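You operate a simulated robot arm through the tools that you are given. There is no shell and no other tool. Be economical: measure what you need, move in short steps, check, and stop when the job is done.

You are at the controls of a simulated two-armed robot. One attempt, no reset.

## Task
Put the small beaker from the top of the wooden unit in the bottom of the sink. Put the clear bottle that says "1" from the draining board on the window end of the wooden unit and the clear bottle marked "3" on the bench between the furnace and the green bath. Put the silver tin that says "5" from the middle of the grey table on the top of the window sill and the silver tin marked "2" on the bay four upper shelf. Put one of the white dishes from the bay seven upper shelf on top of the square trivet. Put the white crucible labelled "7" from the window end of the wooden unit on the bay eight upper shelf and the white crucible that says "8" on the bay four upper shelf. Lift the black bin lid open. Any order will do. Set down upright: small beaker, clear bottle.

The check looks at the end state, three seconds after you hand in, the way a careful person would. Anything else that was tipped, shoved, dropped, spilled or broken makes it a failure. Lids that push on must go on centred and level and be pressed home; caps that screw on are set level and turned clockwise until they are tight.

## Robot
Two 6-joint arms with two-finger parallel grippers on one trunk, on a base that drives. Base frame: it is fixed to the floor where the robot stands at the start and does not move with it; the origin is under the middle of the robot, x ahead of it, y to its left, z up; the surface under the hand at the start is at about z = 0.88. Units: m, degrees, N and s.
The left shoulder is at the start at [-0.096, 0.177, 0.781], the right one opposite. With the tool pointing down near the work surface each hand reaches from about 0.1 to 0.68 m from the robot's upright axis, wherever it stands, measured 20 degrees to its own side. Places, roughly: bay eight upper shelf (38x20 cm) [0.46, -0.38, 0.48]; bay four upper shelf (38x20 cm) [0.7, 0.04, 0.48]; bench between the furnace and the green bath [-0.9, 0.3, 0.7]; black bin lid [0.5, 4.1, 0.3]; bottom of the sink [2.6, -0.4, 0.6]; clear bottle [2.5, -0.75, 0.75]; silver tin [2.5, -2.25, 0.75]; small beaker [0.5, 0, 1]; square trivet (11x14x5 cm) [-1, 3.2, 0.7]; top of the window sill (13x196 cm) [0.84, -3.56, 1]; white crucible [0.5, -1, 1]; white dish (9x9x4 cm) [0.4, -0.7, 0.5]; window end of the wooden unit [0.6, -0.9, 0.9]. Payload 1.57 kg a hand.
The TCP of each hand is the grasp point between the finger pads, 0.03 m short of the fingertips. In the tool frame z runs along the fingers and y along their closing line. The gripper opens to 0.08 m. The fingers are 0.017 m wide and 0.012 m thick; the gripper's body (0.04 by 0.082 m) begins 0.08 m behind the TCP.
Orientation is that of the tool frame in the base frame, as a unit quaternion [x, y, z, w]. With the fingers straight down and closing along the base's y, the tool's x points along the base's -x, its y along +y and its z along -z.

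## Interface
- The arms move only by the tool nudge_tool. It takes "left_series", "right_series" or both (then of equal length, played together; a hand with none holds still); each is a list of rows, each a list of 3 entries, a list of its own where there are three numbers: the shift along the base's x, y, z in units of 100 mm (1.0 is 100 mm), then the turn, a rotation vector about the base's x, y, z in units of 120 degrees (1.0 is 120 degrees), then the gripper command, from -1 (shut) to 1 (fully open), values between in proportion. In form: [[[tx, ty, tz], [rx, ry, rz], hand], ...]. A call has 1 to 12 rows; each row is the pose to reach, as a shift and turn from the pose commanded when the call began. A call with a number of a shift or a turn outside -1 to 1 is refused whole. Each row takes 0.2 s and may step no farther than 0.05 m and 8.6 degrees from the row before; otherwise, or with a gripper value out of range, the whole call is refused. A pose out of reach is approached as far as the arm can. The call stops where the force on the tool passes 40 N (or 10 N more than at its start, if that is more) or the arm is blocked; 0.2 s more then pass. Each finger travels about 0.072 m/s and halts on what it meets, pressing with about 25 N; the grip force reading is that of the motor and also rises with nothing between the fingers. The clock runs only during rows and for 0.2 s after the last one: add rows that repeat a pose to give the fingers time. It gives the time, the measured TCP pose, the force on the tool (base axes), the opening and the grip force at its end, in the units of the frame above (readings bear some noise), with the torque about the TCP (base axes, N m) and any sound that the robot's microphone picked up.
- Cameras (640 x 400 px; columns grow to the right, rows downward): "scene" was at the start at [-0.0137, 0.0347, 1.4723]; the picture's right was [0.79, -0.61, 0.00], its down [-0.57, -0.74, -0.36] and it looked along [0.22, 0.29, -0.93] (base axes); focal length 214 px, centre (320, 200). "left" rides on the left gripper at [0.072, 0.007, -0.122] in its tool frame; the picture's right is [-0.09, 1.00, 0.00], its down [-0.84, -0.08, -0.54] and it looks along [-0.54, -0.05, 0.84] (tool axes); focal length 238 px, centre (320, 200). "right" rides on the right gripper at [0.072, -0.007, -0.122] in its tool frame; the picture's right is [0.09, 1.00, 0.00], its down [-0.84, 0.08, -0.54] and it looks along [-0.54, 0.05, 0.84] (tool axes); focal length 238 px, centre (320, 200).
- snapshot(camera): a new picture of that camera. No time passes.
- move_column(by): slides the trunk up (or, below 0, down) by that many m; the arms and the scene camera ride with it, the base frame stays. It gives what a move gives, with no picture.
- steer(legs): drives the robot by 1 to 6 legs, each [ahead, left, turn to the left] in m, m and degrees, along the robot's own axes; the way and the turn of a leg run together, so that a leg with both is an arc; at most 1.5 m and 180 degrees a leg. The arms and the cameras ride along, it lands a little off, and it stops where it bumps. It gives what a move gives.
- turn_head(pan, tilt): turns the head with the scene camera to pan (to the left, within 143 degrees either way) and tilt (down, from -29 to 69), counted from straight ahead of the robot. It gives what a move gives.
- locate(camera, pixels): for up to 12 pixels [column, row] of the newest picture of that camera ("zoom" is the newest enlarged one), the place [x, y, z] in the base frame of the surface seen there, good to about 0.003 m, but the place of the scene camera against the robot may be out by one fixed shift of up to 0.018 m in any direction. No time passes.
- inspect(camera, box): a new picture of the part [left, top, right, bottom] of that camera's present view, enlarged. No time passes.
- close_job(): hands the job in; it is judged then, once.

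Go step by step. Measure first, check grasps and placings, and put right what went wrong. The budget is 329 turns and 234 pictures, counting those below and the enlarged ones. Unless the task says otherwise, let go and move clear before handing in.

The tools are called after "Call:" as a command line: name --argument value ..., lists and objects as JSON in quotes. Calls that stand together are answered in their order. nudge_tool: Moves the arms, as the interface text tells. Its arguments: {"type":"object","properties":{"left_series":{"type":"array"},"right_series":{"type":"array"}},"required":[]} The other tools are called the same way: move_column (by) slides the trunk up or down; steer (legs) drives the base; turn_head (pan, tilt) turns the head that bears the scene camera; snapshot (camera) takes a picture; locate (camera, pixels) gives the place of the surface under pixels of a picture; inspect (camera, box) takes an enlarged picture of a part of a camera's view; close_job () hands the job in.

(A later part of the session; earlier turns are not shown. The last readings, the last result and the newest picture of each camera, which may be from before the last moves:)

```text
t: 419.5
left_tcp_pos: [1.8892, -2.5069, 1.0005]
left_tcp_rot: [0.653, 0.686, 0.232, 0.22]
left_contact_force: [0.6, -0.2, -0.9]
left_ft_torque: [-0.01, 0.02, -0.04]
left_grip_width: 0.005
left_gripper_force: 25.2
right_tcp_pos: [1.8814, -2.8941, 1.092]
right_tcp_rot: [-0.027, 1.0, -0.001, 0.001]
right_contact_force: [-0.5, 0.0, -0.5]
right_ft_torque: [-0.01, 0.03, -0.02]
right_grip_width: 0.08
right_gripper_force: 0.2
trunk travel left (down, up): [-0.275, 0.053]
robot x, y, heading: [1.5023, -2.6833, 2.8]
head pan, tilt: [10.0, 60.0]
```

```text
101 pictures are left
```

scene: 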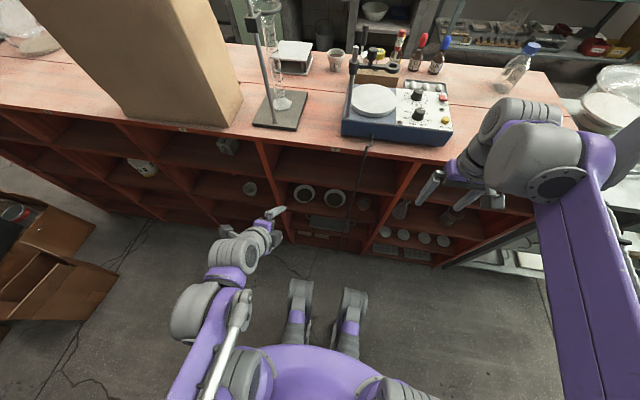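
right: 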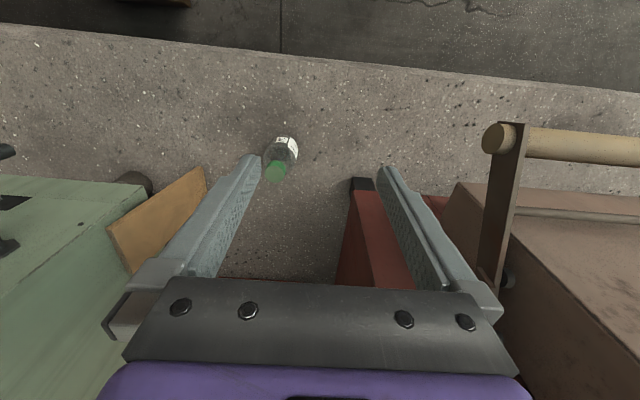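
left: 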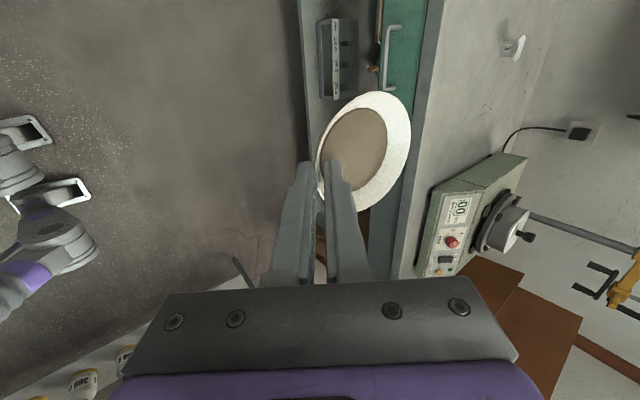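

Call:
steer --legs '[[0, 0.8, -2.8]]'

Call:
turn_head --pan -5 --tilt 45

Call:
snapshot --camera "scene"

```text
t: 427.1
left_tcp_pos: [1.8782, -1.7164, 1.0003]
left_tcp_rot: [0.671, 0.669, 0.227, 0.226]
left_contact_force: [-0.9, 0.1, -1.2]
left_ft_torque: [-0.01, 0.03, -0.04]
left_grip_width: 0.005
left_gripper_force: 25.4
right_tcp_pos: [1.8517, -2.1036, 1.0927]
right_tcp_rot: [-0.001, 1.0, -0.001, 0.001]
right_contact_force: [-0.3, 0.2, 0.0]
right_ft_torque: [-0.02, -0.02, 0.0]
right_grip_width: 0.0799
right_gripper_force: 0.2
trunk travel left (down, up): [-0.275, 0.053]
robot x, y, heading: [1.4817, -1.8716, -0.4]
head pan, tilt: [10.0, 60.0]
```

```text
t: 427.8
left_tcp_pos: [1.878, -1.716, 1.0004]
left_tcp_rot: [0.67, 0.67, 0.226, 0.226]
left_contact_force: [-0.2, 1.0, -0.5]
left_ft_torque: [0.0, 0.06, 0.02]
left_grip_width: 0.0054
left_gripper_force: 25.5
right_tcp_pos: [1.8515, -2.1047, 1.0918]
right_tcp_rot: [-0.001, 1.0, 0.0, 0.001]
right_contact_force: [-0.6, -0.3, -0.8]
right_ft_torque: [0.01, 0.01, -0.01]
right_grip_width: 0.0801
right_gripper_force: 0.0
trunk travel left (down, up): [-0.275, 0.053]
robot x, y, heading: [1.4842, -1.8737, -0.3]
head pan, tilt: [-5.0, 45.0]
```

```text
100 pictures are left
```

scene: 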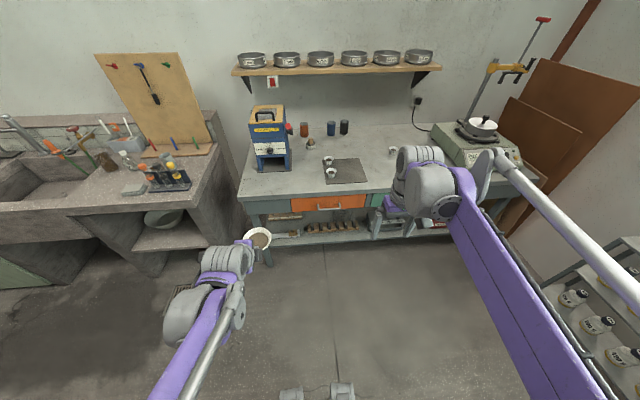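

Call:
inspect --camera "scene" --box '[290, 130, 410, 210]'

Call:
locate --camera "scene" --pixels '[[331, 173], [328, 160], [290, 165], [255, 168], [295, 195], [393, 150]]'

```text
5.00 times, centred on (350, 170) of scene
```

zoom: 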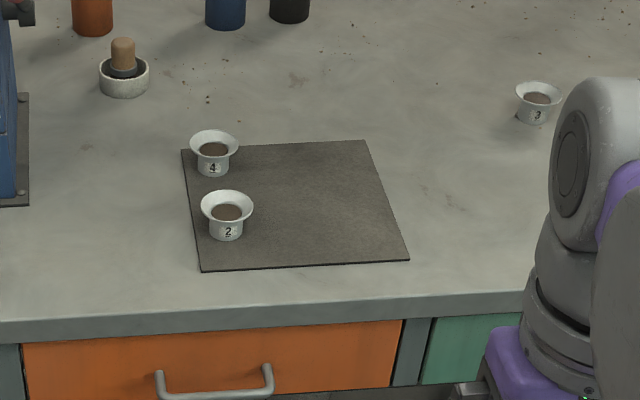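

```text
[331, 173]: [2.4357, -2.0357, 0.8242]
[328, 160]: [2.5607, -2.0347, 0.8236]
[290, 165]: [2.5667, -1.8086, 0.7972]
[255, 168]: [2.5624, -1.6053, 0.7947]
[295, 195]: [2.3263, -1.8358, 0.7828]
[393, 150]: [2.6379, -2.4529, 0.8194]
```

Tin 2 is at [2.436,-2.036] with contents; I'll take it with the right hand pitched 45° by its rim. Drive forward and pitch.

Call:
steer --legs '[[0.35, 0, 0.3]]'

Call:
nudge_tool --right_series '[[[0, 0.1, 0], [0, -0.0625, 0], 1], [[-0.1, 0.2, 0], [0, -0.125, 0], 1], [[-0.2, 0.3, 0], [0, -0.1875, 0], 1], [[-0.3, 0.4, 0], [0, -0.25, 0], 1], [[-0.4, 0.5, 0], [0, -0.3125, 0], 0.8], [[-0.4, 0.6, 0], [0, -0.375, 0], 0.8]]'

Call:
snapshot --camera "right"

```text
t: 430.1
left_tcp_pos: [2.2253, -1.7126, 0.9993]
left_tcp_rot: [0.667, 0.673, 0.229, 0.224]
left_contact_force: [0.2, 0.5, -0.5]
left_ft_torque: [-0.01, 0.07, 0.02]
left_grip_width: 0.005
left_gripper_force: 24.6
right_tcp_pos: [2.2033, -2.0989, 1.093]
right_tcp_rot: [-0.008, 1.0, 0.0, 0.001]
right_contact_force: [0.8, -1.0, -0.1]
right_ft_torque: [0.02, 0.01, -0.02]
right_grip_width: 0.0797
right_gripper_force: 0.1
trunk travel left (down, up): [-0.275, 0.053]
robot x, y, heading: [1.8303, -1.87, 0.7]
head pan, tilt: [-5.0, 45.0]
```

```text
t: 431.5
left_tcp_pos: [2.2256, -1.7108, 1.0]
left_tcp_rot: [0.666, 0.674, 0.228, 0.224]
left_contact_force: [-0.4, 0.4, -0.6]
left_ft_torque: [0.0, 0.03, 0.02]
left_grip_width: 0.0051
left_gripper_force: 25.1
right_tcp_pos: [2.163, -2.0392, 1.0933]
right_tcp_rot: [-0.006, 0.923, -0.003, 0.385]
right_contact_force: [-0.7, -0.1, 0.0]
right_ft_torque: [0.01, 0.0, 0.0]
right_grip_width: 0.072
right_gripper_force: 0.0
trunk travel left (down, up): [-0.275, 0.053]
robot x, y, heading: [1.8348, -1.8723, 0.3]
head pan, tilt: [-5.0, 45.0]
```

```text
98 pictures are left
```

right: 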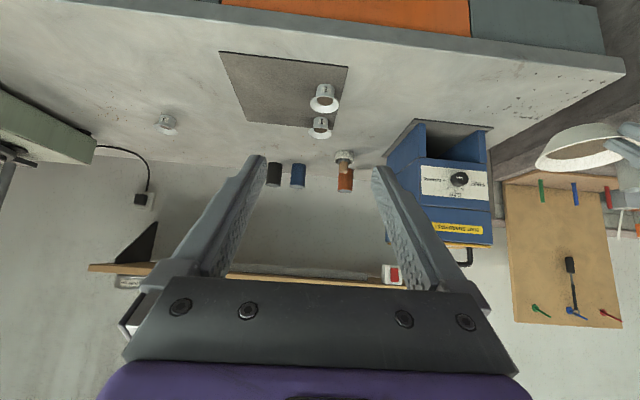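

Call:
inspect --camera "right" --box '[284, 70, 364, 145]'

Call:
locate --camera "right" --pixels '[[312, 104], [337, 103], [324, 99], [324, 112], [324, 88], [320, 125], [310, 75]]'

```text
5.33 times, centred on (324, 108) of right
```

zoom: 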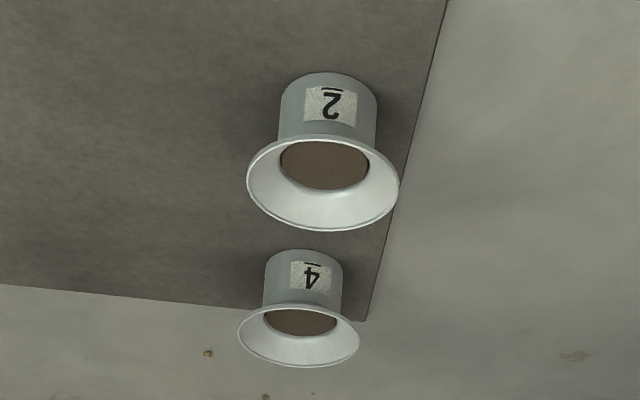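

```text
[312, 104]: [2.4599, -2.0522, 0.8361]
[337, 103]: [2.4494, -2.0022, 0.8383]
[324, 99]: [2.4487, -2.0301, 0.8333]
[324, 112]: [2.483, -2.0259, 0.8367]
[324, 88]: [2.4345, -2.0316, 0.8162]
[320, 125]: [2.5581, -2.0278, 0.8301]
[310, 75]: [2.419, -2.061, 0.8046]
```

Tin 2 rim centre ≈[2.454,-2.028], z 0.837. Approach in stages.

Call:
nudge_tool --right_series '[[[0.33, 0.05, -0.2], [0, 0, 0], 0.8], [[0.66, 0.11, -0.4], [0, 0, 0], 0.8], [[1, 0.11, -0.65], [0, 0, 0], 0.8]]'

Call:
nudge_tool --right_series '[[[0.33, 0, -0.33], [0, 0, 0], 0.8], [[0.66, 0, -0.66], [0, 0, 0], 0.8], [[1, 0, -1], [0, 0, 0], 0.8]]'

Call:
snapshot --camera "right"

Call:
locate --camera "right" --pixels '[[324, 112], [324, 88]]'

```text
t: 432.3
left_tcp_pos: [2.2279, -1.7107, 0.9999]
left_tcp_rot: [0.667, 0.673, 0.228, 0.224]
left_contact_force: [-0.1, -0.2, -0.6]
left_ft_torque: [-0.01, 0.08, -0.04]
left_grip_width: 0.0051
left_gripper_force: 25.0
right_tcp_pos: [2.2621, -2.0282, 1.0285]
right_tcp_rot: [-0.006, 0.924, -0.003, 0.383]
right_contact_force: [0.1, 0.0, -0.8]
right_ft_torque: [0.01, 0.01, 0.0]
right_grip_width: 0.0719
right_gripper_force: 0.0
trunk travel left (down, up): [-0.275, 0.053]
robot x, y, heading: [1.8284, -1.8745, 0.3]
head pan, tilt: [-5.0, 45.0]
```

```text
t: 433.1
left_tcp_pos: [2.2278, -1.7109, 0.9991]
left_tcp_rot: [0.667, 0.673, 0.228, 0.225]
left_contact_force: [0.1, -0.5, -0.7]
left_ft_torque: [-0.04, 0.03, -0.01]
left_grip_width: 0.0051
left_gripper_force: 24.7
right_tcp_pos: [2.3625, -2.0268, 0.9271]
right_tcp_rot: [-0.006, 0.924, -0.003, 0.383]
right_contact_force: [0.5, 0.0, -0.8]
right_ft_torque: [0.02, 0.01, -0.02]
right_grip_width: 0.0723
right_gripper_force: 0.1
trunk travel left (down, up): [-0.275, 0.053]
robot x, y, heading: [1.8274, -1.8739, 0.6]
head pan, tilt: [-5.0, 45.0]
```

```text
96 pictures are left
```

right: 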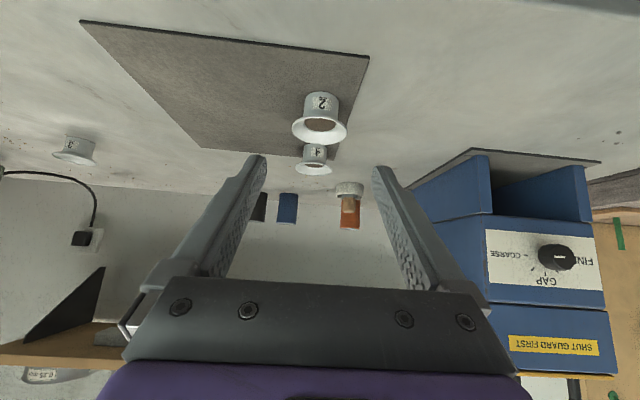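

```text
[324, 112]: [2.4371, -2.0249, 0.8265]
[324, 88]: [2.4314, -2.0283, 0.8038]
```

Call:
nudge_tool --right_series '[[[0.3, 0, -0.3], [0, 0, 0], 0.8], [[0.6, 0, -0.6], [0, 0, 0], 0.8], [[0.88, 0, -0.88], [0, 0, 0], 0.8]]'

Call:
snapshot --camera "right"

```text
t: 433.9
left_tcp_pos: [2.2268, -1.7111, 0.9986]
left_tcp_rot: [0.667, 0.673, 0.228, 0.225]
left_contact_force: [-0.9, -0.5, -1.4]
left_ft_torque: [-0.01, 0.05, 0.0]
left_grip_width: 0.005
left_gripper_force: 25.0
right_tcp_pos: [2.4533, -2.0269, 0.8366]
right_tcp_rot: [-0.006, 0.924, -0.003, 0.383]
right_contact_force: [-0.6, 0.0, -0.5]
right_ft_torque: [0.05, 0.0, -0.01]
right_grip_width: 0.0723
right_gripper_force: 0.1
trunk travel left (down, up): [-0.275, 0.053]
robot x, y, heading: [1.8305, -1.8762, 0.5]
head pan, tilt: [-5.0, 45.0]
```

```text
95 pictures are left
```

right: 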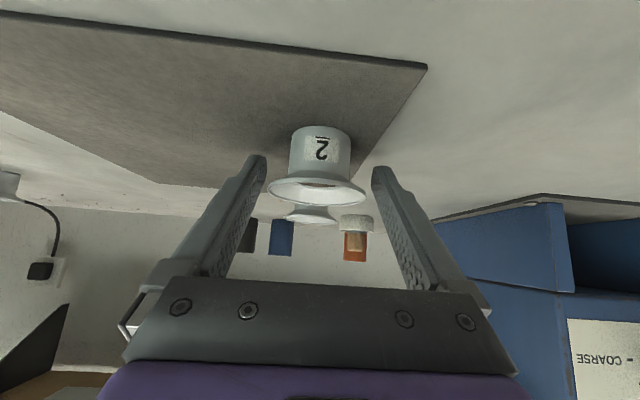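

Rim is right at the TCP. Close and lift.

Call:
nudge_tool --right_series '[[[0, 0, 0], [0, 0, 0], 0.6], [[0, 0, 0], [0, 0, 0], 0.4], [[0, 0, 0], [0, 0, 0], -1], [[0, 0, 0], [0, 0, 0], -1], [[0, 0, 0], [0, 0, 0], -1]]'

Call:
nudge_tool --right_series '[[[0, 0, 0.04], [0, 0, 0], -1], [[0, 0, 0.08], [0, 0, 0], -1], [[0, 0, 0.15], [0, 0, 0], -1], [[0, 0, 0.25], [0, 0, 0], -1]]'

Call:
snapshot --camera "right"

Call:
locate --camera "right" --pixels '[[320, 130], [320, 155], [320, 180]]'

```text
t: 435.1
left_tcp_pos: [2.2257, -1.7093, 1.0003]
left_tcp_rot: [0.667, 0.673, 0.228, 0.224]
left_contact_force: [-0.4, 0.0, -0.3]
left_ft_torque: [0.01, 0.08, 0.01]
left_grip_width: 0.0051
left_gripper_force: 24.6
right_tcp_pos: [2.4521, -2.0256, 0.8382]
right_tcp_rot: [-0.006, 0.923, -0.002, 0.384]
right_contact_force: [-0.1, 0.5, 0.9]
right_ft_torque: [-0.04, 0.0, 0.03]
right_grip_width: 0.0568
right_gripper_force: 25.0
trunk travel left (down, up): [-0.275, 0.053]
robot x, y, heading: [1.8279, -1.8723, 0.7]
head pan, tilt: [-5.0, 45.0]
```

```text
t: 436.1
left_tcp_pos: [2.2253, -1.7108, 0.9997]
left_tcp_rot: [0.666, 0.674, 0.227, 0.224]
left_contact_force: [0.2, 0.7, -1.2]
left_ft_torque: [0.0, 0.05, 0.01]
left_grip_width: 0.0051
left_gripper_force: 25.1
right_tcp_pos: [2.4492, -2.0267, 0.8646]
right_tcp_rot: [-0.006, 0.924, -0.003, 0.383]
right_contact_force: [0.5, -0.1, -1.3]
right_ft_torque: [0.03, 0.02, 0.02]
right_grip_width: 0.057
right_gripper_force: 24.4
trunk travel left (down, up): [-0.275, 0.053]
robot x, y, heading: [1.8281, -1.8748, 0.5]
head pan, tilt: [-5.0, 45.0]
```

```text
94 pictures are left
```

right: 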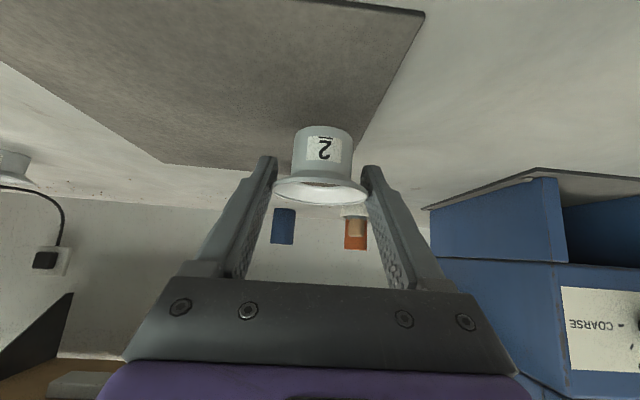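

```text
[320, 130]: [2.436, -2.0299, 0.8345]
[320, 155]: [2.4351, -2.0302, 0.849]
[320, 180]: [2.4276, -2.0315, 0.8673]
```

Tin 2 held level. Retract, back off, go north and turn to bay four.

Call:
nudge_tool --right_series '[[[-0.2, 0, 0.3], [0, 0, 0], -1], [[-0.4, 0, 0.6], [0, 0, 0], -1], [[-0.7, 0, 0.9], [0, 0, 0], -1], [[-1, 0, 1], [0, 0, 0], -1]]'

Call:
nudge_tool --right_series '[[[-0.4, 0, 0.2], [0, 0, 0], -1], [[-0.8, 0, 0.4], [0, 0, 0], -1], [[-1, 0, 0.8], [0, 0, 0], -1]]'

Call:
steer --legs '[[-0.31, 0, 0], [0, 1.4, 0]]'

Call:
steer --legs '[[0, 0, 175]]'

Call:
snapshot --camera "left"

```text
t: 437.1
left_tcp_pos: [2.225, -1.7114, 1.0006]
left_tcp_rot: [0.666, 0.673, 0.229, 0.225]
left_contact_force: [-0.1, 0.4, -1.1]
left_ft_torque: [-0.02, 0.05, 0.04]
left_grip_width: 0.005
left_gripper_force: 24.7
right_tcp_pos: [2.349, -2.0271, 0.9651]
right_tcp_rot: [-0.006, 0.924, -0.003, 0.383]
right_contact_force: [-0.5, 0.9, -1.2]
right_ft_torque: [0.04, -0.05, 0.0]
right_grip_width: 0.0571
right_gripper_force: 25.4
trunk travel left (down, up): [-0.275, 0.053]
robot x, y, heading: [1.8268, -1.8718, 0.5]
head pan, tilt: [-5.0, 45.0]
```

```text
t: 437.9
left_tcp_pos: [2.2261, -1.7106, 1.0009]
left_tcp_rot: [0.667, 0.672, 0.228, 0.226]
left_contact_force: [0.0, 0.3, -0.9]
left_ft_torque: [-0.01, 0.04, -0.01]
left_grip_width: 0.0052
left_gripper_force: 25.2
right_tcp_pos: [2.2496, -2.0287, 1.0401]
right_tcp_rot: [-0.006, 0.923, -0.003, 0.384]
right_contact_force: [-0.6, -0.5, 0.0]
right_ft_torque: [-0.02, 0.01, -0.02]
right_grip_width: 0.0569
right_gripper_force: 24.8
trunk travel left (down, up): [-0.275, 0.053]
robot x, y, heading: [1.8316, -1.8714, 0.6]
head pan, tilt: [-5.0, 45.0]
```

```text
t: 452.0
left_tcp_pos: [1.9268, -0.3414, 0.9997]
left_tcp_rot: [0.679, 0.661, 0.223, 0.229]
left_contact_force: [0.2, -0.5, -1.2]
left_ft_torque: [-0.03, 0.06, 0.01]
left_grip_width: 0.0048
left_gripper_force: 25.1
right_tcp_pos: [1.9396, -0.6598, 1.0407]
right_tcp_rot: [0.011, 0.923, -0.01, 0.384]
right_contact_force: [-0.2, 0.2, -0.7]
right_ft_torque: [-0.02, 0.01, -0.01]
right_grip_width: 0.057
right_gripper_force: 25.1
trunk travel left (down, up): [-0.275, 0.053]
robot x, y, heading: [1.5239, -0.488, -1.8]
head pan, tilt: [-5.0, 45.0]
```

```text
t: 459.6
left_tcp_pos: [1.1151, -0.6097, 1.0001]
left_tcp_rot: [-0.639, 0.7, 0.234, -0.216]
left_contact_force: [-0.7, -0.3, -1.0]
left_ft_torque: [0.0, -0.09, 0.01]
left_grip_width: 0.005
left_gripper_force: 24.9
right_tcp_pos: [1.1218, -0.2909, 1.0396]
right_tcp_rot: [0.923, -0.04, -0.382, -0.022]
right_contact_force: [-0.5, -0.5, -0.9]
right_ft_torque: [0.03, -0.01, 0.02]
right_grip_width: 0.0571
right_gripper_force: 25.0
trunk travel left (down, up): [-0.275, 0.053]
robot x, y, heading: [1.5263, -0.4874, 174.9]
head pan, tilt: [-5.0, 45.0]
```

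```text
93 pictures are left
```

left: 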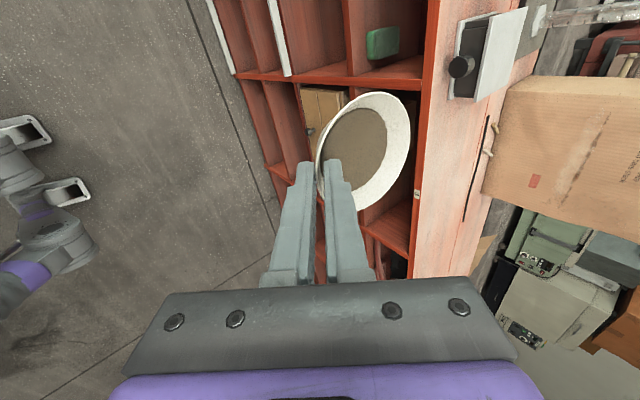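

Call:
steer --legs '[[0, -0.25, 5]]'

Call:
nudge_tool --left_series '[[[0.25, 0, 0.25], [0, 0, 0], -1], [[0.5, 0, 0.5], [0, 0, 0], -1], [[0.75, 0, 0.75], [0, 0, 0], -1], [[0.9, 0, 1], [0, 0, 0], -1]]' --right_series '[[[-0.05, 0, -0.25], [0, 0, 0], -1], [[-0.1, 0, -0.5], [0, 0, 0], -1], [[-0.15, 0, -0.7], [0, 0, 0], -1], [[-0.15, 0, -0.9], [0, 0, 0], -1]]'

Call:
move_column --by -0.25

Call:
nudge_tool --left_series '[[[0, 0, 0.25], [0, 0, 0], -1], [[0, 0, 0.5], [0, 0, 0], -1], [[0, 0, 0.75], [0, 0, 0], -1], [[0, 0, 1], [0, 0, 0], -1]]' --right_series '[[[0, 0, -0.25], [0, 0, 0], -1], [[0, 0, -0.5], [0, 0, 0], -1], [[0, 0, -0.75], [0, 0, 0], -1], [[0, 0, -1], [0, 0, 0], -1]]'

Call:
snapshot --camera "left"

Call:
snapshot --camera "right"

```text
t: 462.4
left_tcp_pos: [1.1393, -0.3927, 0.9999]
left_tcp_rot: [-0.667, 0.673, 0.227, -0.226]
left_contact_force: [0.4, -0.7, -1.2]
left_ft_torque: [0.03, -0.05, 0.0]
left_grip_width: 0.0051
left_gripper_force: 24.7
right_tcp_pos: [1.1195, -0.0739, 1.0405]
right_tcp_rot: [0.924, -0.002, -0.383, -0.005]
right_contact_force: [-0.6, -0.2, -0.4]
right_ft_torque: [0.02, -0.02, 0.0]
right_grip_width: 0.0571
right_gripper_force: 24.9
trunk travel left (down, up): [-0.275, 0.053]
robot x, y, heading: [1.5398, -0.2355, 179.4]
head pan, tilt: [-5.0, 45.0]
```

```text
t: 463.4
left_tcp_pos: [1.2312, -0.3934, 1.0982]
left_tcp_rot: [-0.667, 0.673, 0.226, -0.226]
left_contact_force: [0.1, -0.4, -1.4]
left_ft_torque: [0.0, -0.06, 0.01]
left_grip_width: 0.0053
left_gripper_force: 24.6
right_tcp_pos: [1.1018, -0.0745, 0.9477]
right_tcp_rot: [0.924, -0.002, -0.383, -0.006]
right_contact_force: [-0.2, 0.8, -1.4]
right_ft_torque: [-0.01, -0.03, -0.03]
right_grip_width: 0.057
right_gripper_force: 24.4
trunk travel left (down, up): [-0.275, 0.053]
robot x, y, heading: [1.5354, -0.2392, 179.7]
head pan, tilt: [-5.0, 45.0]
```

```text
t: 466.0
left_tcp_pos: [1.2288, -0.3908, 0.8504]
left_tcp_rot: [-0.668, 0.673, 0.226, -0.226]
left_contact_force: [-0.3, 0.4, -1.4]
left_ft_torque: [0.02, -0.06, -0.01]
left_grip_width: 0.0048
left_gripper_force: 25.0
right_tcp_pos: [1.1043, -0.0732, 0.7003]
right_tcp_rot: [0.923, -0.001, -0.384, -0.006]
right_contact_force: [0.0, -0.4, -0.8]
right_ft_torque: [0.0, 0.01, 0.0]
right_grip_width: 0.0571
right_gripper_force: 25.0
trunk travel left (down, up): [-0.025, 0.303]
robot x, y, heading: [1.5387, -0.2353, 179.0]
head pan, tilt: [-5.0, 45.0]
```

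```text
t: 467.0
left_tcp_pos: [1.2302, -0.3922, 0.9505]
left_tcp_rot: [-0.667, 0.673, 0.226, -0.226]
left_contact_force: [0.6, 0.5, -0.9]
left_ft_torque: [-0.01, -0.04, 0.01]
left_grip_width: 0.005
left_gripper_force: 25.2
right_tcp_pos: [1.1061, -0.0723, 0.6017]
right_tcp_rot: [0.923, -0.001, -0.384, -0.005]
right_contact_force: [0.0, -0.8, -0.6]
right_ft_torque: [0.01, -0.01, -0.02]
right_grip_width: 0.057
right_gripper_force: 25.0
trunk travel left (down, up): [-0.025, 0.303]
robot x, y, heading: [1.5363, -0.2337, 179.6]
head pan, tilt: [-5.0, 45.0]
```

```text
92 pictures are left
```

left: 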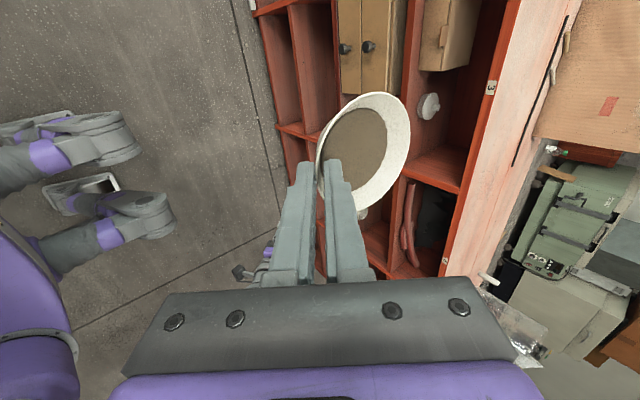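

```text
91 pictures are left
```

right: 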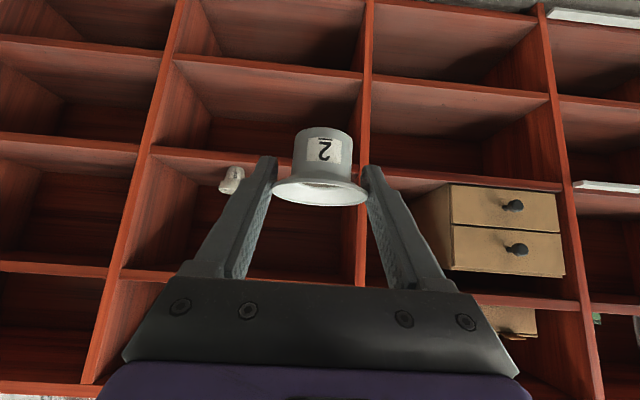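

Shift tin north 4 cm, drive ahead 0.22, lower.

Call:
steer --legs '[[0.22, 0, 0.4]]'

Call:
nudge_tool --right_series '[[[0, 0.2, -0.3], [0, 0, 0], -1], [[0, 0.4, -0.5], [0, 0, 0], -1], [[0, 0.4, -0.65], [0, 0, 0], -1]]'

Call:
snapshot --camera "right"

Call:
locate --camera "right" --pixels '[[322, 132], [350, 130], [220, 130], [240, 165], [380, 150]]'

```text
t: 468.7
left_tcp_pos: [1.0097, -0.3927, 0.9499]
left_tcp_rot: [-0.669, 0.67, 0.226, -0.227]
left_contact_force: [0.1, -0.3, -1.3]
left_ft_torque: [-0.02, -0.07, -0.01]
left_grip_width: 0.0054
left_gripper_force: 24.6
right_tcp_pos: [0.8831, -0.0739, 0.6001]
right_tcp_rot: [0.924, 0.002, -0.383, -0.003]
right_contact_force: [-0.1, -0.6, -0.7]
right_ft_torque: [0.01, -0.01, 0.0]
right_grip_width: 0.0571
right_gripper_force: 26.0
trunk travel left (down, up): [-0.025, 0.303]
robot x, y, heading: [1.3139, -0.2356, 179.9]
head pan, tilt: [-5.0, 45.0]
```

```text
t: 469.5
left_tcp_pos: [1.0094, -0.3947, 0.9496]
left_tcp_rot: [-0.669, 0.671, 0.226, -0.227]
left_contact_force: [0.1, 0.1, -1.0]
left_ft_torque: [0.04, -0.06, 0.0]
left_grip_width: 0.0052
left_gripper_force: 24.6
right_tcp_pos: [0.884, -0.0318, 0.534]
right_tcp_rot: [0.924, 0.002, -0.383, -0.004]
right_contact_force: [-0.2, 0.3, -0.2]
right_ft_torque: [-0.01, -0.02, -0.01]
right_grip_width: 0.0571
right_gripper_force: 24.7
trunk travel left (down, up): [-0.025, 0.303]
robot x, y, heading: [1.316, -0.2356, 180.1]
head pan, tilt: [-5.0, 45.0]
```

```text
90 pictures are left
```

right: 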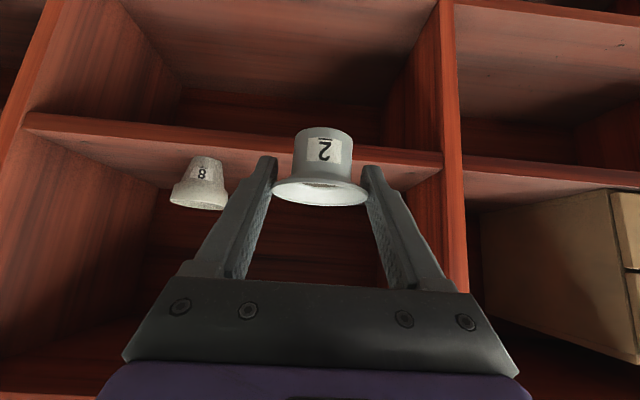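

```text
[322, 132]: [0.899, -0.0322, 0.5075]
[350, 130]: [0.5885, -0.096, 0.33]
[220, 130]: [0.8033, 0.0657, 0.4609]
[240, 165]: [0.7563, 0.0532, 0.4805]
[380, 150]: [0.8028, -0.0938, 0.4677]
```

Call:
nudge_tool --right_series '[[[-0.25, 0, 0], [0, 0, 0], -1], [[-0.5, 0, 0], [0, 0, 0], -1], [[-0.75, 0, 0], [0, 0, 0], -1], [[-1, 0, 0], [0, 0, 0], -1]]'

Call:
nudge_tool --right_series '[[[-0.2, 0, 0], [0, 0, 0], -1], [[-0.2, 0, -0.07], [0, 0, 0], -1], [[-0.2, 0, -0.13], [0, 0, 0], -1]]'

Call:
snapshot --camera "right"

```text
t: 470.5
left_tcp_pos: [1.009, -0.3938, 0.9501]
left_tcp_rot: [-0.669, 0.67, 0.226, -0.228]
left_contact_force: [-0.9, -0.1, -1.4]
left_ft_torque: [-0.03, -0.05, -0.01]
left_grip_width: 0.0052
left_gripper_force: 25.4
right_tcp_pos: [0.7843, -0.0347, 0.5374]
right_tcp_rot: [0.924, 0.001, -0.383, -0.004]
right_contact_force: [0.5, -0.2, -0.3]
right_ft_torque: [0.01, 0.0, 0.0]
right_grip_width: 0.0569
right_gripper_force: 24.8
trunk travel left (down, up): [-0.025, 0.303]
robot x, y, heading: [1.3159, -0.2377, 179.6]
head pan, tilt: [-5.0, 45.0]
```

```text
t: 471.3
left_tcp_pos: [1.0103, -0.3933, 0.9495]
left_tcp_rot: [0.67, -0.67, -0.225, 0.226]
left_contact_force: [-0.5, -0.6, -1.3]
left_ft_torque: [0.01, -0.03, -0.01]
left_grip_width: 0.0048
left_gripper_force: 25.3
right_tcp_pos: [0.7637, -0.0349, 0.5237]
right_tcp_rot: [0.924, 0.001, -0.383, -0.005]
right_contact_force: [0.5, 0.8, 0.2]
right_ft_torque: [0.01, 0.0, -0.02]
right_grip_width: 0.0572
right_gripper_force: 25.5
trunk travel left (down, up): [-0.025, 0.303]
robot x, y, heading: [1.3161, -0.2341, 179.9]
head pan, tilt: [-5.0, 45.0]
```

```text
89 pictures are left
```

right: 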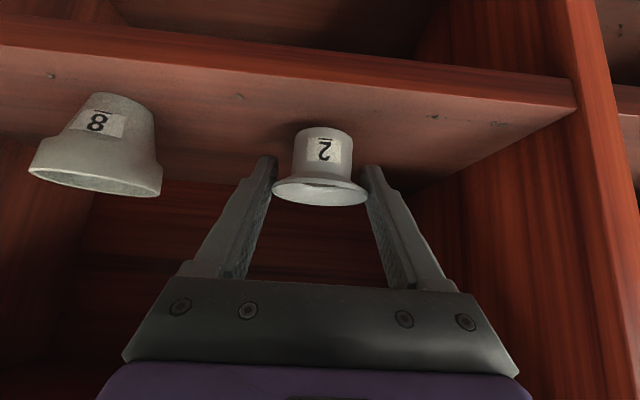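

Call:
nudge_tool --right_series '[[[0, 0, -0.02], [0, 0, 0], -1], [[0, 0, -0.04], [0, 0, 0], -1]]'

```text
t: 471.9
left_tcp_pos: [1.01, -0.3939, 0.9501]
left_tcp_rot: [-0.67, 0.67, 0.226, -0.227]
left_contact_force: [-0.2, -0.9, -0.9]
left_ft_torque: [-0.04, -0.06, 0.03]
left_grip_width: 0.0049
left_gripper_force: 25.6
right_tcp_pos: [0.7653, -0.0322, 0.5204]
right_tcp_rot: [0.923, 0.001, -0.384, -0.005]
right_contact_force: [0.2, 0.1, -0.5]
right_ft_torque: [-0.01, -0.01, 0.0]
right_grip_width: 0.0569
right_gripper_force: 24.7
trunk travel left (down, up): [-0.025, 0.303]
robot x, y, heading: [1.3139, -0.2382, 180.0]
head pan, tilt: [-5.0, 45.0]
```

Call:
nudge_tool --right_series '[[[0, 0, -0.02], [0, 0, 0], -1], [[0, 0, -0.03], [0, 0, 0], -1]]'

```text
t: 472.5
left_tcp_pos: [1.0101, -0.393, 0.9502]
left_tcp_rot: [-0.67, 0.67, 0.225, -0.227]
left_contact_force: [-0.3, 0.2, -1.0]
left_ft_torque: [-0.03, -0.02, 0.02]
left_grip_width: 0.0054
left_gripper_force: 24.5
right_tcp_pos: [0.7642, -0.0333, 0.5167]
right_tcp_rot: [0.923, 0.002, -0.384, -0.005]
right_contact_force: [-0.4, -0.2, -0.8]
right_ft_torque: [-0.02, -0.03, -0.03]
right_grip_width: 0.0569
right_gripper_force: 25.2
trunk travel left (down, up): [-0.025, 0.303]
robot x, y, heading: [1.317, -0.2377, 180.0]
head pan, tilt: [-5.0, 45.0]
```

Call:
nudge_tool --right_series '[[[0, 0, -0.015], [0, 0, 0], -1], [[0, 0, -0.025], [0, 0, 0], -1]]'

Call:
snapshot --camera "right"

```text
t: 473.1
left_tcp_pos: [1.0098, -0.3924, 0.9501]
left_tcp_rot: [-0.67, 0.67, 0.225, -0.227]
left_contact_force: [-1.2, -0.1, 0.0]
left_ft_torque: [0.01, -0.07, 0.02]
left_grip_width: 0.0049
left_gripper_force: 25.1
right_tcp_pos: [0.7647, -0.0326, 0.5139]
right_tcp_rot: [0.924, 0.002, -0.383, -0.004]
right_contact_force: [0.1, 0.1, 0.3]
right_ft_torque: [0.02, 0.06, 0.03]
right_grip_width: 0.057
right_gripper_force: 25.0
trunk travel left (down, up): [-0.025, 0.303]
robot x, y, heading: [1.316, -0.237, 179.8]
head pan, tilt: [-5.0, 45.0]
```

```text
88 pictures are left
```

right: 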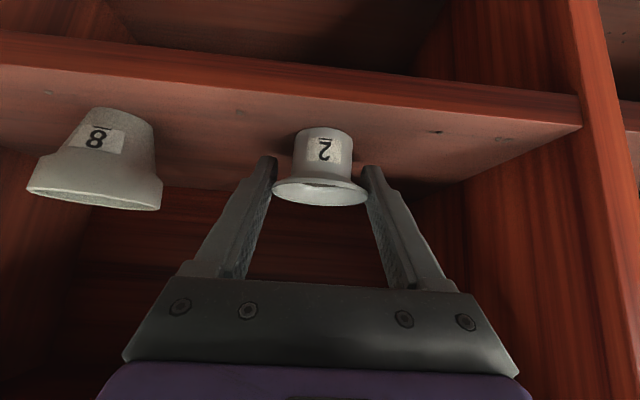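

Call:
nudge_tool --right_series '[[[0, 0, -0.01], [0, 0, 0], -1], [[0, 0, -0.015], [0, 0, 0], -1]]'

```text
t: 473.7
left_tcp_pos: [1.0129, -0.3929, 0.9512]
left_tcp_rot: [0.67, -0.67, -0.226, 0.227]
left_contact_force: [0.5, -0.8, -0.1]
left_ft_torque: [-0.03, -0.03, 0.02]
left_grip_width: 0.0051
left_gripper_force: 24.7
right_tcp_pos: [0.7638, -0.0323, 0.5129]
right_tcp_rot: [0.923, 0.001, -0.385, -0.006]
right_contact_force: [-0.8, 2.5, 22.4]
right_ft_torque: [0.07, 0.03, -0.01]
right_grip_width: 0.057
right_gripper_force: 24.9
trunk travel left (down, up): [-0.025, 0.303]
robot x, y, heading: [1.3117, -0.2367, 180.0]
head pan, tilt: [-5.0, 45.0]
```

Contact at 22 N. Release and back out.

Call:
nudge_tool --right_series '[[[0, 0, 0.01], [0, 0, 0], 0.5], [[0, 0, 0.01], [0, 0, 0], 0.7], [[0, 0, 0.01], [0, 0, 0], 0.9], [[0, 0, 0.01], [0, 0, 0], 0.9], [[0.3, 0, 0.06], [0, 0, 0], 0.9], [[0.7, 0, 0.06], [0, 0, 0], 0.9], [[1, 0, 0.06], [0, 0, 0], 0.9]]'

Call:
snapshot --camera "right"

```text
t: 475.3
left_tcp_pos: [1.0093, -0.394, 0.9492]
left_tcp_rot: [-0.67, 0.67, 0.225, -0.227]
left_contact_force: [-0.3, 0.0, -1.9]
left_ft_torque: [0.0, -0.04, -0.01]
left_grip_width: 0.005
left_gripper_force: 24.8
right_tcp_pos: [0.8635, -0.0336, 0.5179]
right_tcp_rot: [0.924, 0.001, -0.383, -0.005]
right_contact_force: [-0.3, 0.6, -1.1]
right_ft_torque: [0.0, 0.02, 0.02]
right_grip_width: 0.0763
right_gripper_force: 0.1
trunk travel left (down, up): [-0.025, 0.303]
robot x, y, heading: [1.3143, -0.2354, 180.2]
head pan, tilt: [-5.0, 45.0]
```

```text
87 pictures are left
```

right: 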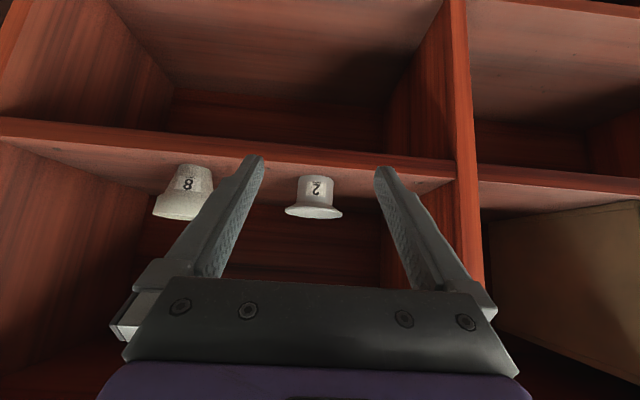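

Tin 2 and crucible 8 both stand in bay four. Back off, raise, and head north with the dish.

Call:
steer --legs '[[-0.22, 0, 0]]'

Call:
move_column --by 0.2

Call:
nudge_tool --right_series '[[[0.1, 0, 0.4], [0, 0, 0], 1], [[0.2, 0, 0.8], [0, 0, 0], 1], [[0.3, 0, 1], [0, 0, 0], 1]]'

Call:
steer --legs '[[0, -1.3, 0]]'

Call:
turn_head --pan -30 --tilt 30

Call:
snapshot --camera "scene"

```text
t: 477.0
left_tcp_pos: [1.2279, -0.3928, 0.9501]
left_tcp_rot: [-0.669, 0.671, 0.227, -0.227]
left_contact_force: [0.3, 1.0, -1.4]
left_ft_torque: [-0.03, -0.03, -0.01]
left_grip_width: 0.0051
left_gripper_force: 25.0
right_tcp_pos: [1.0796, -0.0335, 0.5184]
right_tcp_rot: [0.923, 0.001, -0.384, -0.005]
right_contact_force: [0.3, 0.3, -0.8]
right_ft_torque: [-0.01, 0.0, 0.03]
right_grip_width: 0.076
right_gripper_force: 0.0
trunk travel left (down, up): [-0.025, 0.303]
robot x, y, heading: [1.5328, -0.2348, 179.6]
head pan, tilt: [-5.0, 45.0]
```

```text
t: 479.1
left_tcp_pos: [1.227, -0.3944, 1.1499]
left_tcp_rot: [-0.669, 0.671, 0.225, -0.226]
left_contact_force: [-0.8, 0.1, 0.1]
left_ft_torque: [-0.01, -0.06, 0.03]
left_grip_width: 0.0049
left_gripper_force: 24.2
right_tcp_pos: [1.0809, -0.0332, 0.7169]
right_tcp_rot: [0.923, 0.001, -0.384, -0.005]
right_contact_force: [-0.2, 0.4, -0.1]
right_ft_torque: [-0.02, 0.02, 0.0]
right_grip_width: 0.0761
right_gripper_force: 0.1
trunk travel left (down, up): [-0.225, 0.103]
robot x, y, heading: [1.53, -0.2388, 179.9]
head pan, tilt: [-5.0, 45.0]
```

```text
t: 479.9
left_tcp_pos: [1.2277, -0.3935, 1.1499]
left_tcp_rot: [-0.669, 0.671, 0.226, -0.227]
left_contact_force: [0.8, -1.0, -1.1]
left_ft_torque: [0.01, -0.02, 0.0]
left_grip_width: 0.005
left_gripper_force: 24.8
right_tcp_pos: [1.1126, -0.0342, 0.8182]
right_tcp_rot: [0.923, 0.003, -0.384, -0.004]
right_contact_force: [-1.1, 0.1, 0.1]
right_ft_torque: [0.0, 0.01, -0.02]
right_grip_width: 0.08
right_gripper_force: 0.2
trunk travel left (down, up): [-0.225, 0.103]
robot x, y, heading: [1.533, -0.2316, 179.7]
head pan, tilt: [-5.0, 45.0]
```

```text
t: 491.4
left_tcp_pos: [1.2349, 0.8922, 1.1501]
left_tcp_rot: [-0.665, 0.675, 0.226, -0.225]
left_contact_force: [-0.1, 0.2, -0.7]
left_ft_torque: [0.01, -0.04, 0.02]
left_grip_width: 0.0053
left_gripper_force: 25.0
right_tcp_pos: [1.1251, 1.2537, 0.8181]
right_tcp_rot: [0.923, -0.003, -0.384, -0.006]
right_contact_force: [0.0, -0.5, -0.5]
right_ft_torque: [-0.01, 0.0, -0.02]
right_grip_width: 0.0802
right_gripper_force: 0.0
trunk travel left (down, up): [-0.225, 0.103]
robot x, y, heading: [1.5475, 1.0477, 179.1]
head pan, tilt: [-5.0, 45.0]
```

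```text
t: 492.3
left_tcp_pos: [1.2357, 0.8936, 1.1513]
left_tcp_rot: [-0.666, 0.674, 0.227, -0.226]
left_contact_force: [-0.4, 0.4, -0.4]
left_ft_torque: [0.04, -0.03, -0.02]
left_grip_width: 0.0052
left_gripper_force: 25.1
right_tcp_pos: [1.1245, 1.2541, 0.8187]
right_tcp_rot: [0.924, -0.003, -0.383, -0.007]
right_contact_force: [-0.8, 0.5, -0.5]
right_ft_torque: [-0.01, 0.0, 0.01]
right_grip_width: 0.0799
right_gripper_force: 0.1
trunk travel left (down, up): [-0.225, 0.103]
robot x, y, heading: [1.5457, 1.0465, 179.3]
head pan, tilt: [-30.0, 30.0]
```

```text
86 pictures are left
```

scene: 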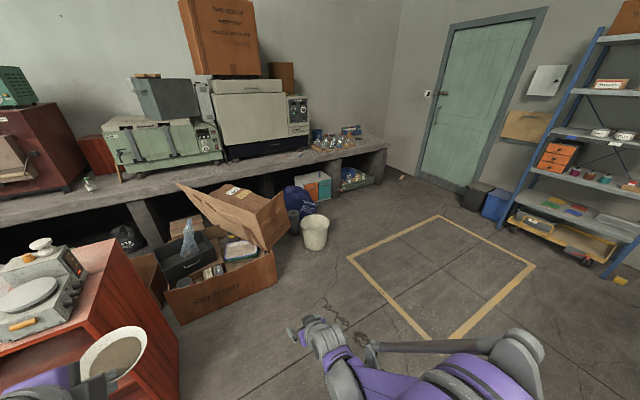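

Call:
locate --camera "scene" --pixels '[[300, 245], [325, 245], [275, 285], [330, 145], [355, 130], [385, 145], [380, 180], [310, 215], [475, 200], [490, 210], [300, 145], [265, 220]]'

Call:
inspect --camera "scene" --box '[280, 105, 400, 180]'

Call:
inspect --camera "scene" --box '[430, 160, 550, 240]'

```text
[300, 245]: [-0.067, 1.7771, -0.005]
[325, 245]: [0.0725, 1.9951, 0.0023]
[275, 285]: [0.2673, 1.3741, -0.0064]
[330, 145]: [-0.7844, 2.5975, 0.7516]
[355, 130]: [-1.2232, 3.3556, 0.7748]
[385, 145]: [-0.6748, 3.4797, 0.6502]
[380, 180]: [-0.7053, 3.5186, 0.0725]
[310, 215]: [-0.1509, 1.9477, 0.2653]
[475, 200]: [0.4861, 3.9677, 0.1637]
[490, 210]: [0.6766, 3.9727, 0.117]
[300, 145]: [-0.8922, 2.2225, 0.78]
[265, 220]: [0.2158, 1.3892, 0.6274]
```

```text
5.33 times, centred on (340, 142) of scene
```

zoom: 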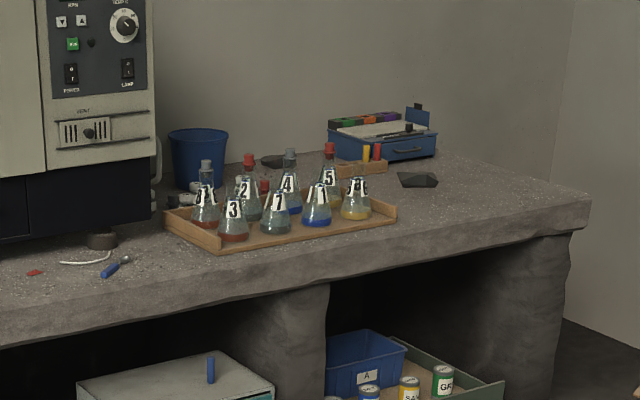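

```text
5.00 times, centred on (490, 200) of scene
```

zoom: 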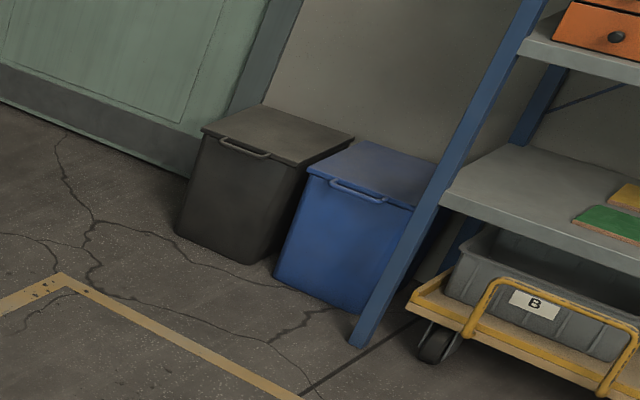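

The trivet looks like the dark piece on the bench at the far end; black bin front face is at y≈3.97, x≈0.5. Drive north then west toward the trivet.

Call:
steer --legs '[[0, -1.3, 0], [0, -0.95, 0.8]]'

Call:
steer --legs '[[1.4, 0, 0], [0.25, 0, 0]]'

Call:
turn_head --pan 0 --tilt 45

Call:
snapshot --camera "scene"

```text
t: 512.2
left_tcp_pos: [1.2125, 3.127, 1.1499]
left_tcp_rot: [0.684, -0.656, -0.22, 0.231]
left_contact_force: [-1.3, 0.5, -0.6]
left_ft_torque: [-0.01, -0.07, -0.03]
left_grip_width: 0.0049
left_gripper_force: 24.7
right_tcp_pos: [1.0835, 3.4808, 0.8173]
right_tcp_rot: [0.923, 0.021, -0.383, 0.004]
right_contact_force: [-0.9, 0.4, 0.3]
right_ft_torque: [0.01, 0.03, 0.01]
right_grip_width: 0.0803
right_gripper_force: 0.1
trunk travel left (down, up): [-0.225, 0.103]
robot x, y, heading: [1.5099, 3.3016, -177.5]
head pan, tilt: [-30.0, 30.0]
```

```text
t: 520.5
left_tcp_pos: [-0.4084, 3.0722, 1.1499]
left_tcp_rot: [0.682, -0.658, -0.221, 0.231]
left_contact_force: [0.6, -0.5, -0.8]
left_ft_torque: [-0.01, -0.05, -0.03]
left_grip_width: 0.005
left_gripper_force: 25.5
right_tcp_pos: [-0.5367, 3.427, 0.8179]
right_tcp_rot: [0.924, 0.018, -0.383, 0.002]
right_contact_force: [-0.7, 1.1, 0.1]
right_ft_torque: [0.03, 0.01, 0.01]
right_grip_width: 0.0799
right_gripper_force: 0.0
trunk travel left (down, up): [-0.225, 0.103]
robot x, y, heading: [-0.1066, 3.2424, -178.0]
head pan, tilt: [-30.0, 30.0]
```

```text
t: 521.4
left_tcp_pos: [-0.4083, 3.0715, 1.1495]
left_tcp_rot: [0.682, -0.658, -0.222, 0.23]
left_contact_force: [0.4, 0.0, -1.1]
left_ft_torque: [-0.06, -0.08, 0.01]
left_grip_width: 0.0049
left_gripper_force: 24.6
right_tcp_pos: [-0.537, 3.4261, 0.8183]
right_tcp_rot: [0.923, 0.018, -0.384, 0.002]
right_contact_force: [-0.1, 0.5, 0.1]
right_ft_torque: [0.0, -0.03, -0.03]
right_grip_width: 0.0801
right_gripper_force: 0.0
trunk travel left (down, up): [-0.225, 0.103]
robot x, y, heading: [-0.1083, 3.238, -178.1]
head pan, tilt: [0.0, 45.0]
```

```text
83 pictures are left
```

scene: 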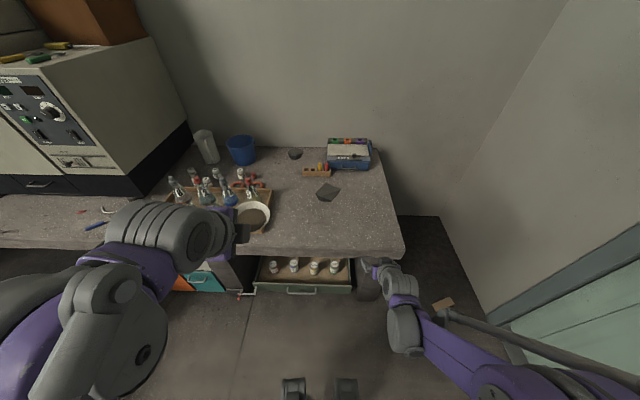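

Call:
inspect --camera "scene" --box '[230, 130, 410, 250]'

Call:
locate --camera "scene" --pixels '[[328, 190], [318, 193], [338, 187], [330, 183], [326, 199], [350, 195], [300, 200], [315, 170], [390, 235]]'

```text
3.33 times, centred on (320, 190) of scene
```

zoom: 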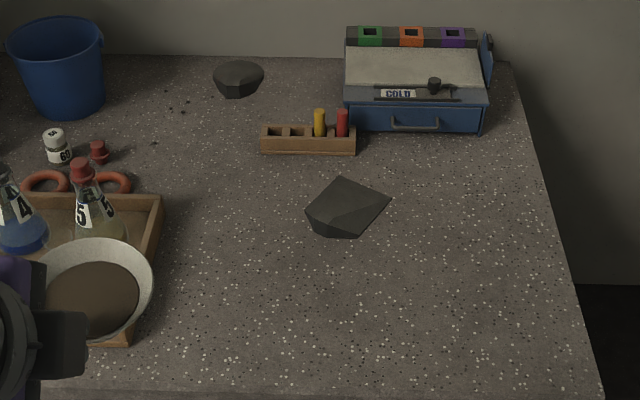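

```text
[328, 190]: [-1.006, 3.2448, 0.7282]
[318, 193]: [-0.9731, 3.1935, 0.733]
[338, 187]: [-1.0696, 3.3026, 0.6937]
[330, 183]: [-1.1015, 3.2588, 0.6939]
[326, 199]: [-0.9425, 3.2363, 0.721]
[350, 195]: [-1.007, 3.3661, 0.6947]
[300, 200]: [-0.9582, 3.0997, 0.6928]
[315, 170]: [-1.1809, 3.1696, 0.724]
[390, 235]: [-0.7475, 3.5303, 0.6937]
```

Call:
snapshot --camera "right"

Call:
snapshot --camera "left"

```text
81 pictures are left
```

right: 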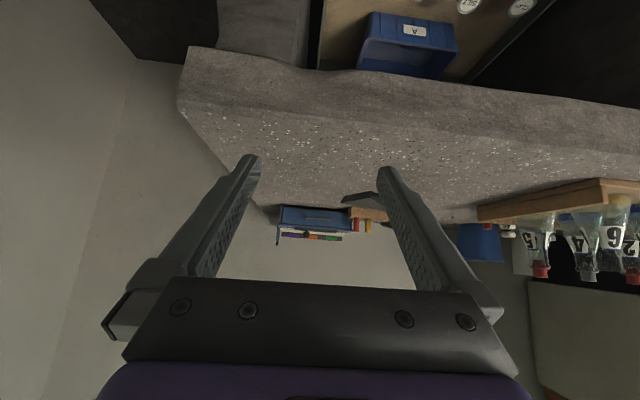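

```text
80 pictures are left
```

left: 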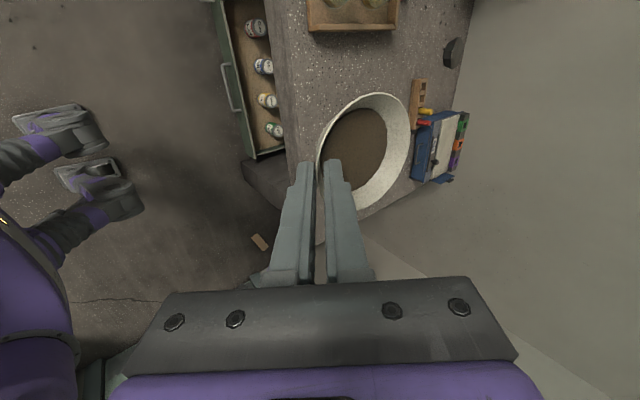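

Call:
nudge_tool --right_series '[[[0, -0.2, 0.4], [0, 0, 0], 1], [[0, -0.4, 0.8], [0, 0, 0], 1], [[0, -0.5, 1], [0, 0, 0], 1]]'

Call:
nudge_tool --right_series '[[[0, -0.2, 0.4], [0, -0.0625, 0], 1], [[0, -0.4, 0.8], [0, -0.125, 0], 1], [[0, -0.6, 1], [0, -0.1875, 0], 1]]'

Call:
snapshot --camera "right"

```text
t: 522.2
left_tcp_pos: [-0.4078, 3.0727, 1.1507]
left_tcp_rot: [0.682, -0.658, -0.221, 0.231]
left_contact_force: [0.4, 0.5, -0.6]
left_ft_torque: [0.02, -0.08, -0.03]
left_grip_width: 0.0051
left_gripper_force: 24.5
right_tcp_pos: [-0.5346, 3.3754, 0.9183]
right_tcp_rot: [0.924, 0.018, -0.383, 0.003]
right_contact_force: [0.0, 0.2, -0.4]
right_ft_torque: [0.0, 0.01, 0.01]
right_grip_width: 0.0801
right_gripper_force: 0.0
trunk travel left (down, up): [-0.225, 0.103]
robot x, y, heading: [-0.1061, 3.243, -177.9]
head pan, tilt: [0.0, 45.0]
```

```text
t: 523.0
left_tcp_pos: [-0.4084, 3.0711, 1.1495]
left_tcp_rot: [0.682, -0.658, -0.222, 0.231]
left_contact_force: [0.1, 0.1, -1.2]
left_ft_torque: [0.03, -0.08, -0.01]
left_grip_width: 0.0048
left_gripper_force: 24.8
right_tcp_pos: [-0.5341, 3.3153, 1.0204]
right_tcp_rot: [0.981, 0.018, -0.194, 0.006]
right_contact_force: [1.0, -0.1, -0.2]
right_ft_torque: [-0.02, -0.01, -0.02]
right_grip_width: 0.0802
right_gripper_force: 0.0
trunk travel left (down, up): [-0.225, 0.103]
robot x, y, heading: [-0.1102, 3.2387, -178.2]
head pan, tilt: [0.0, 45.0]
```

```text
79 pictures are left
```

right: 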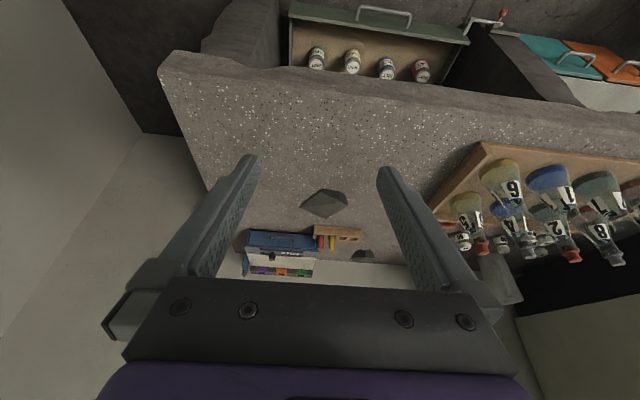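

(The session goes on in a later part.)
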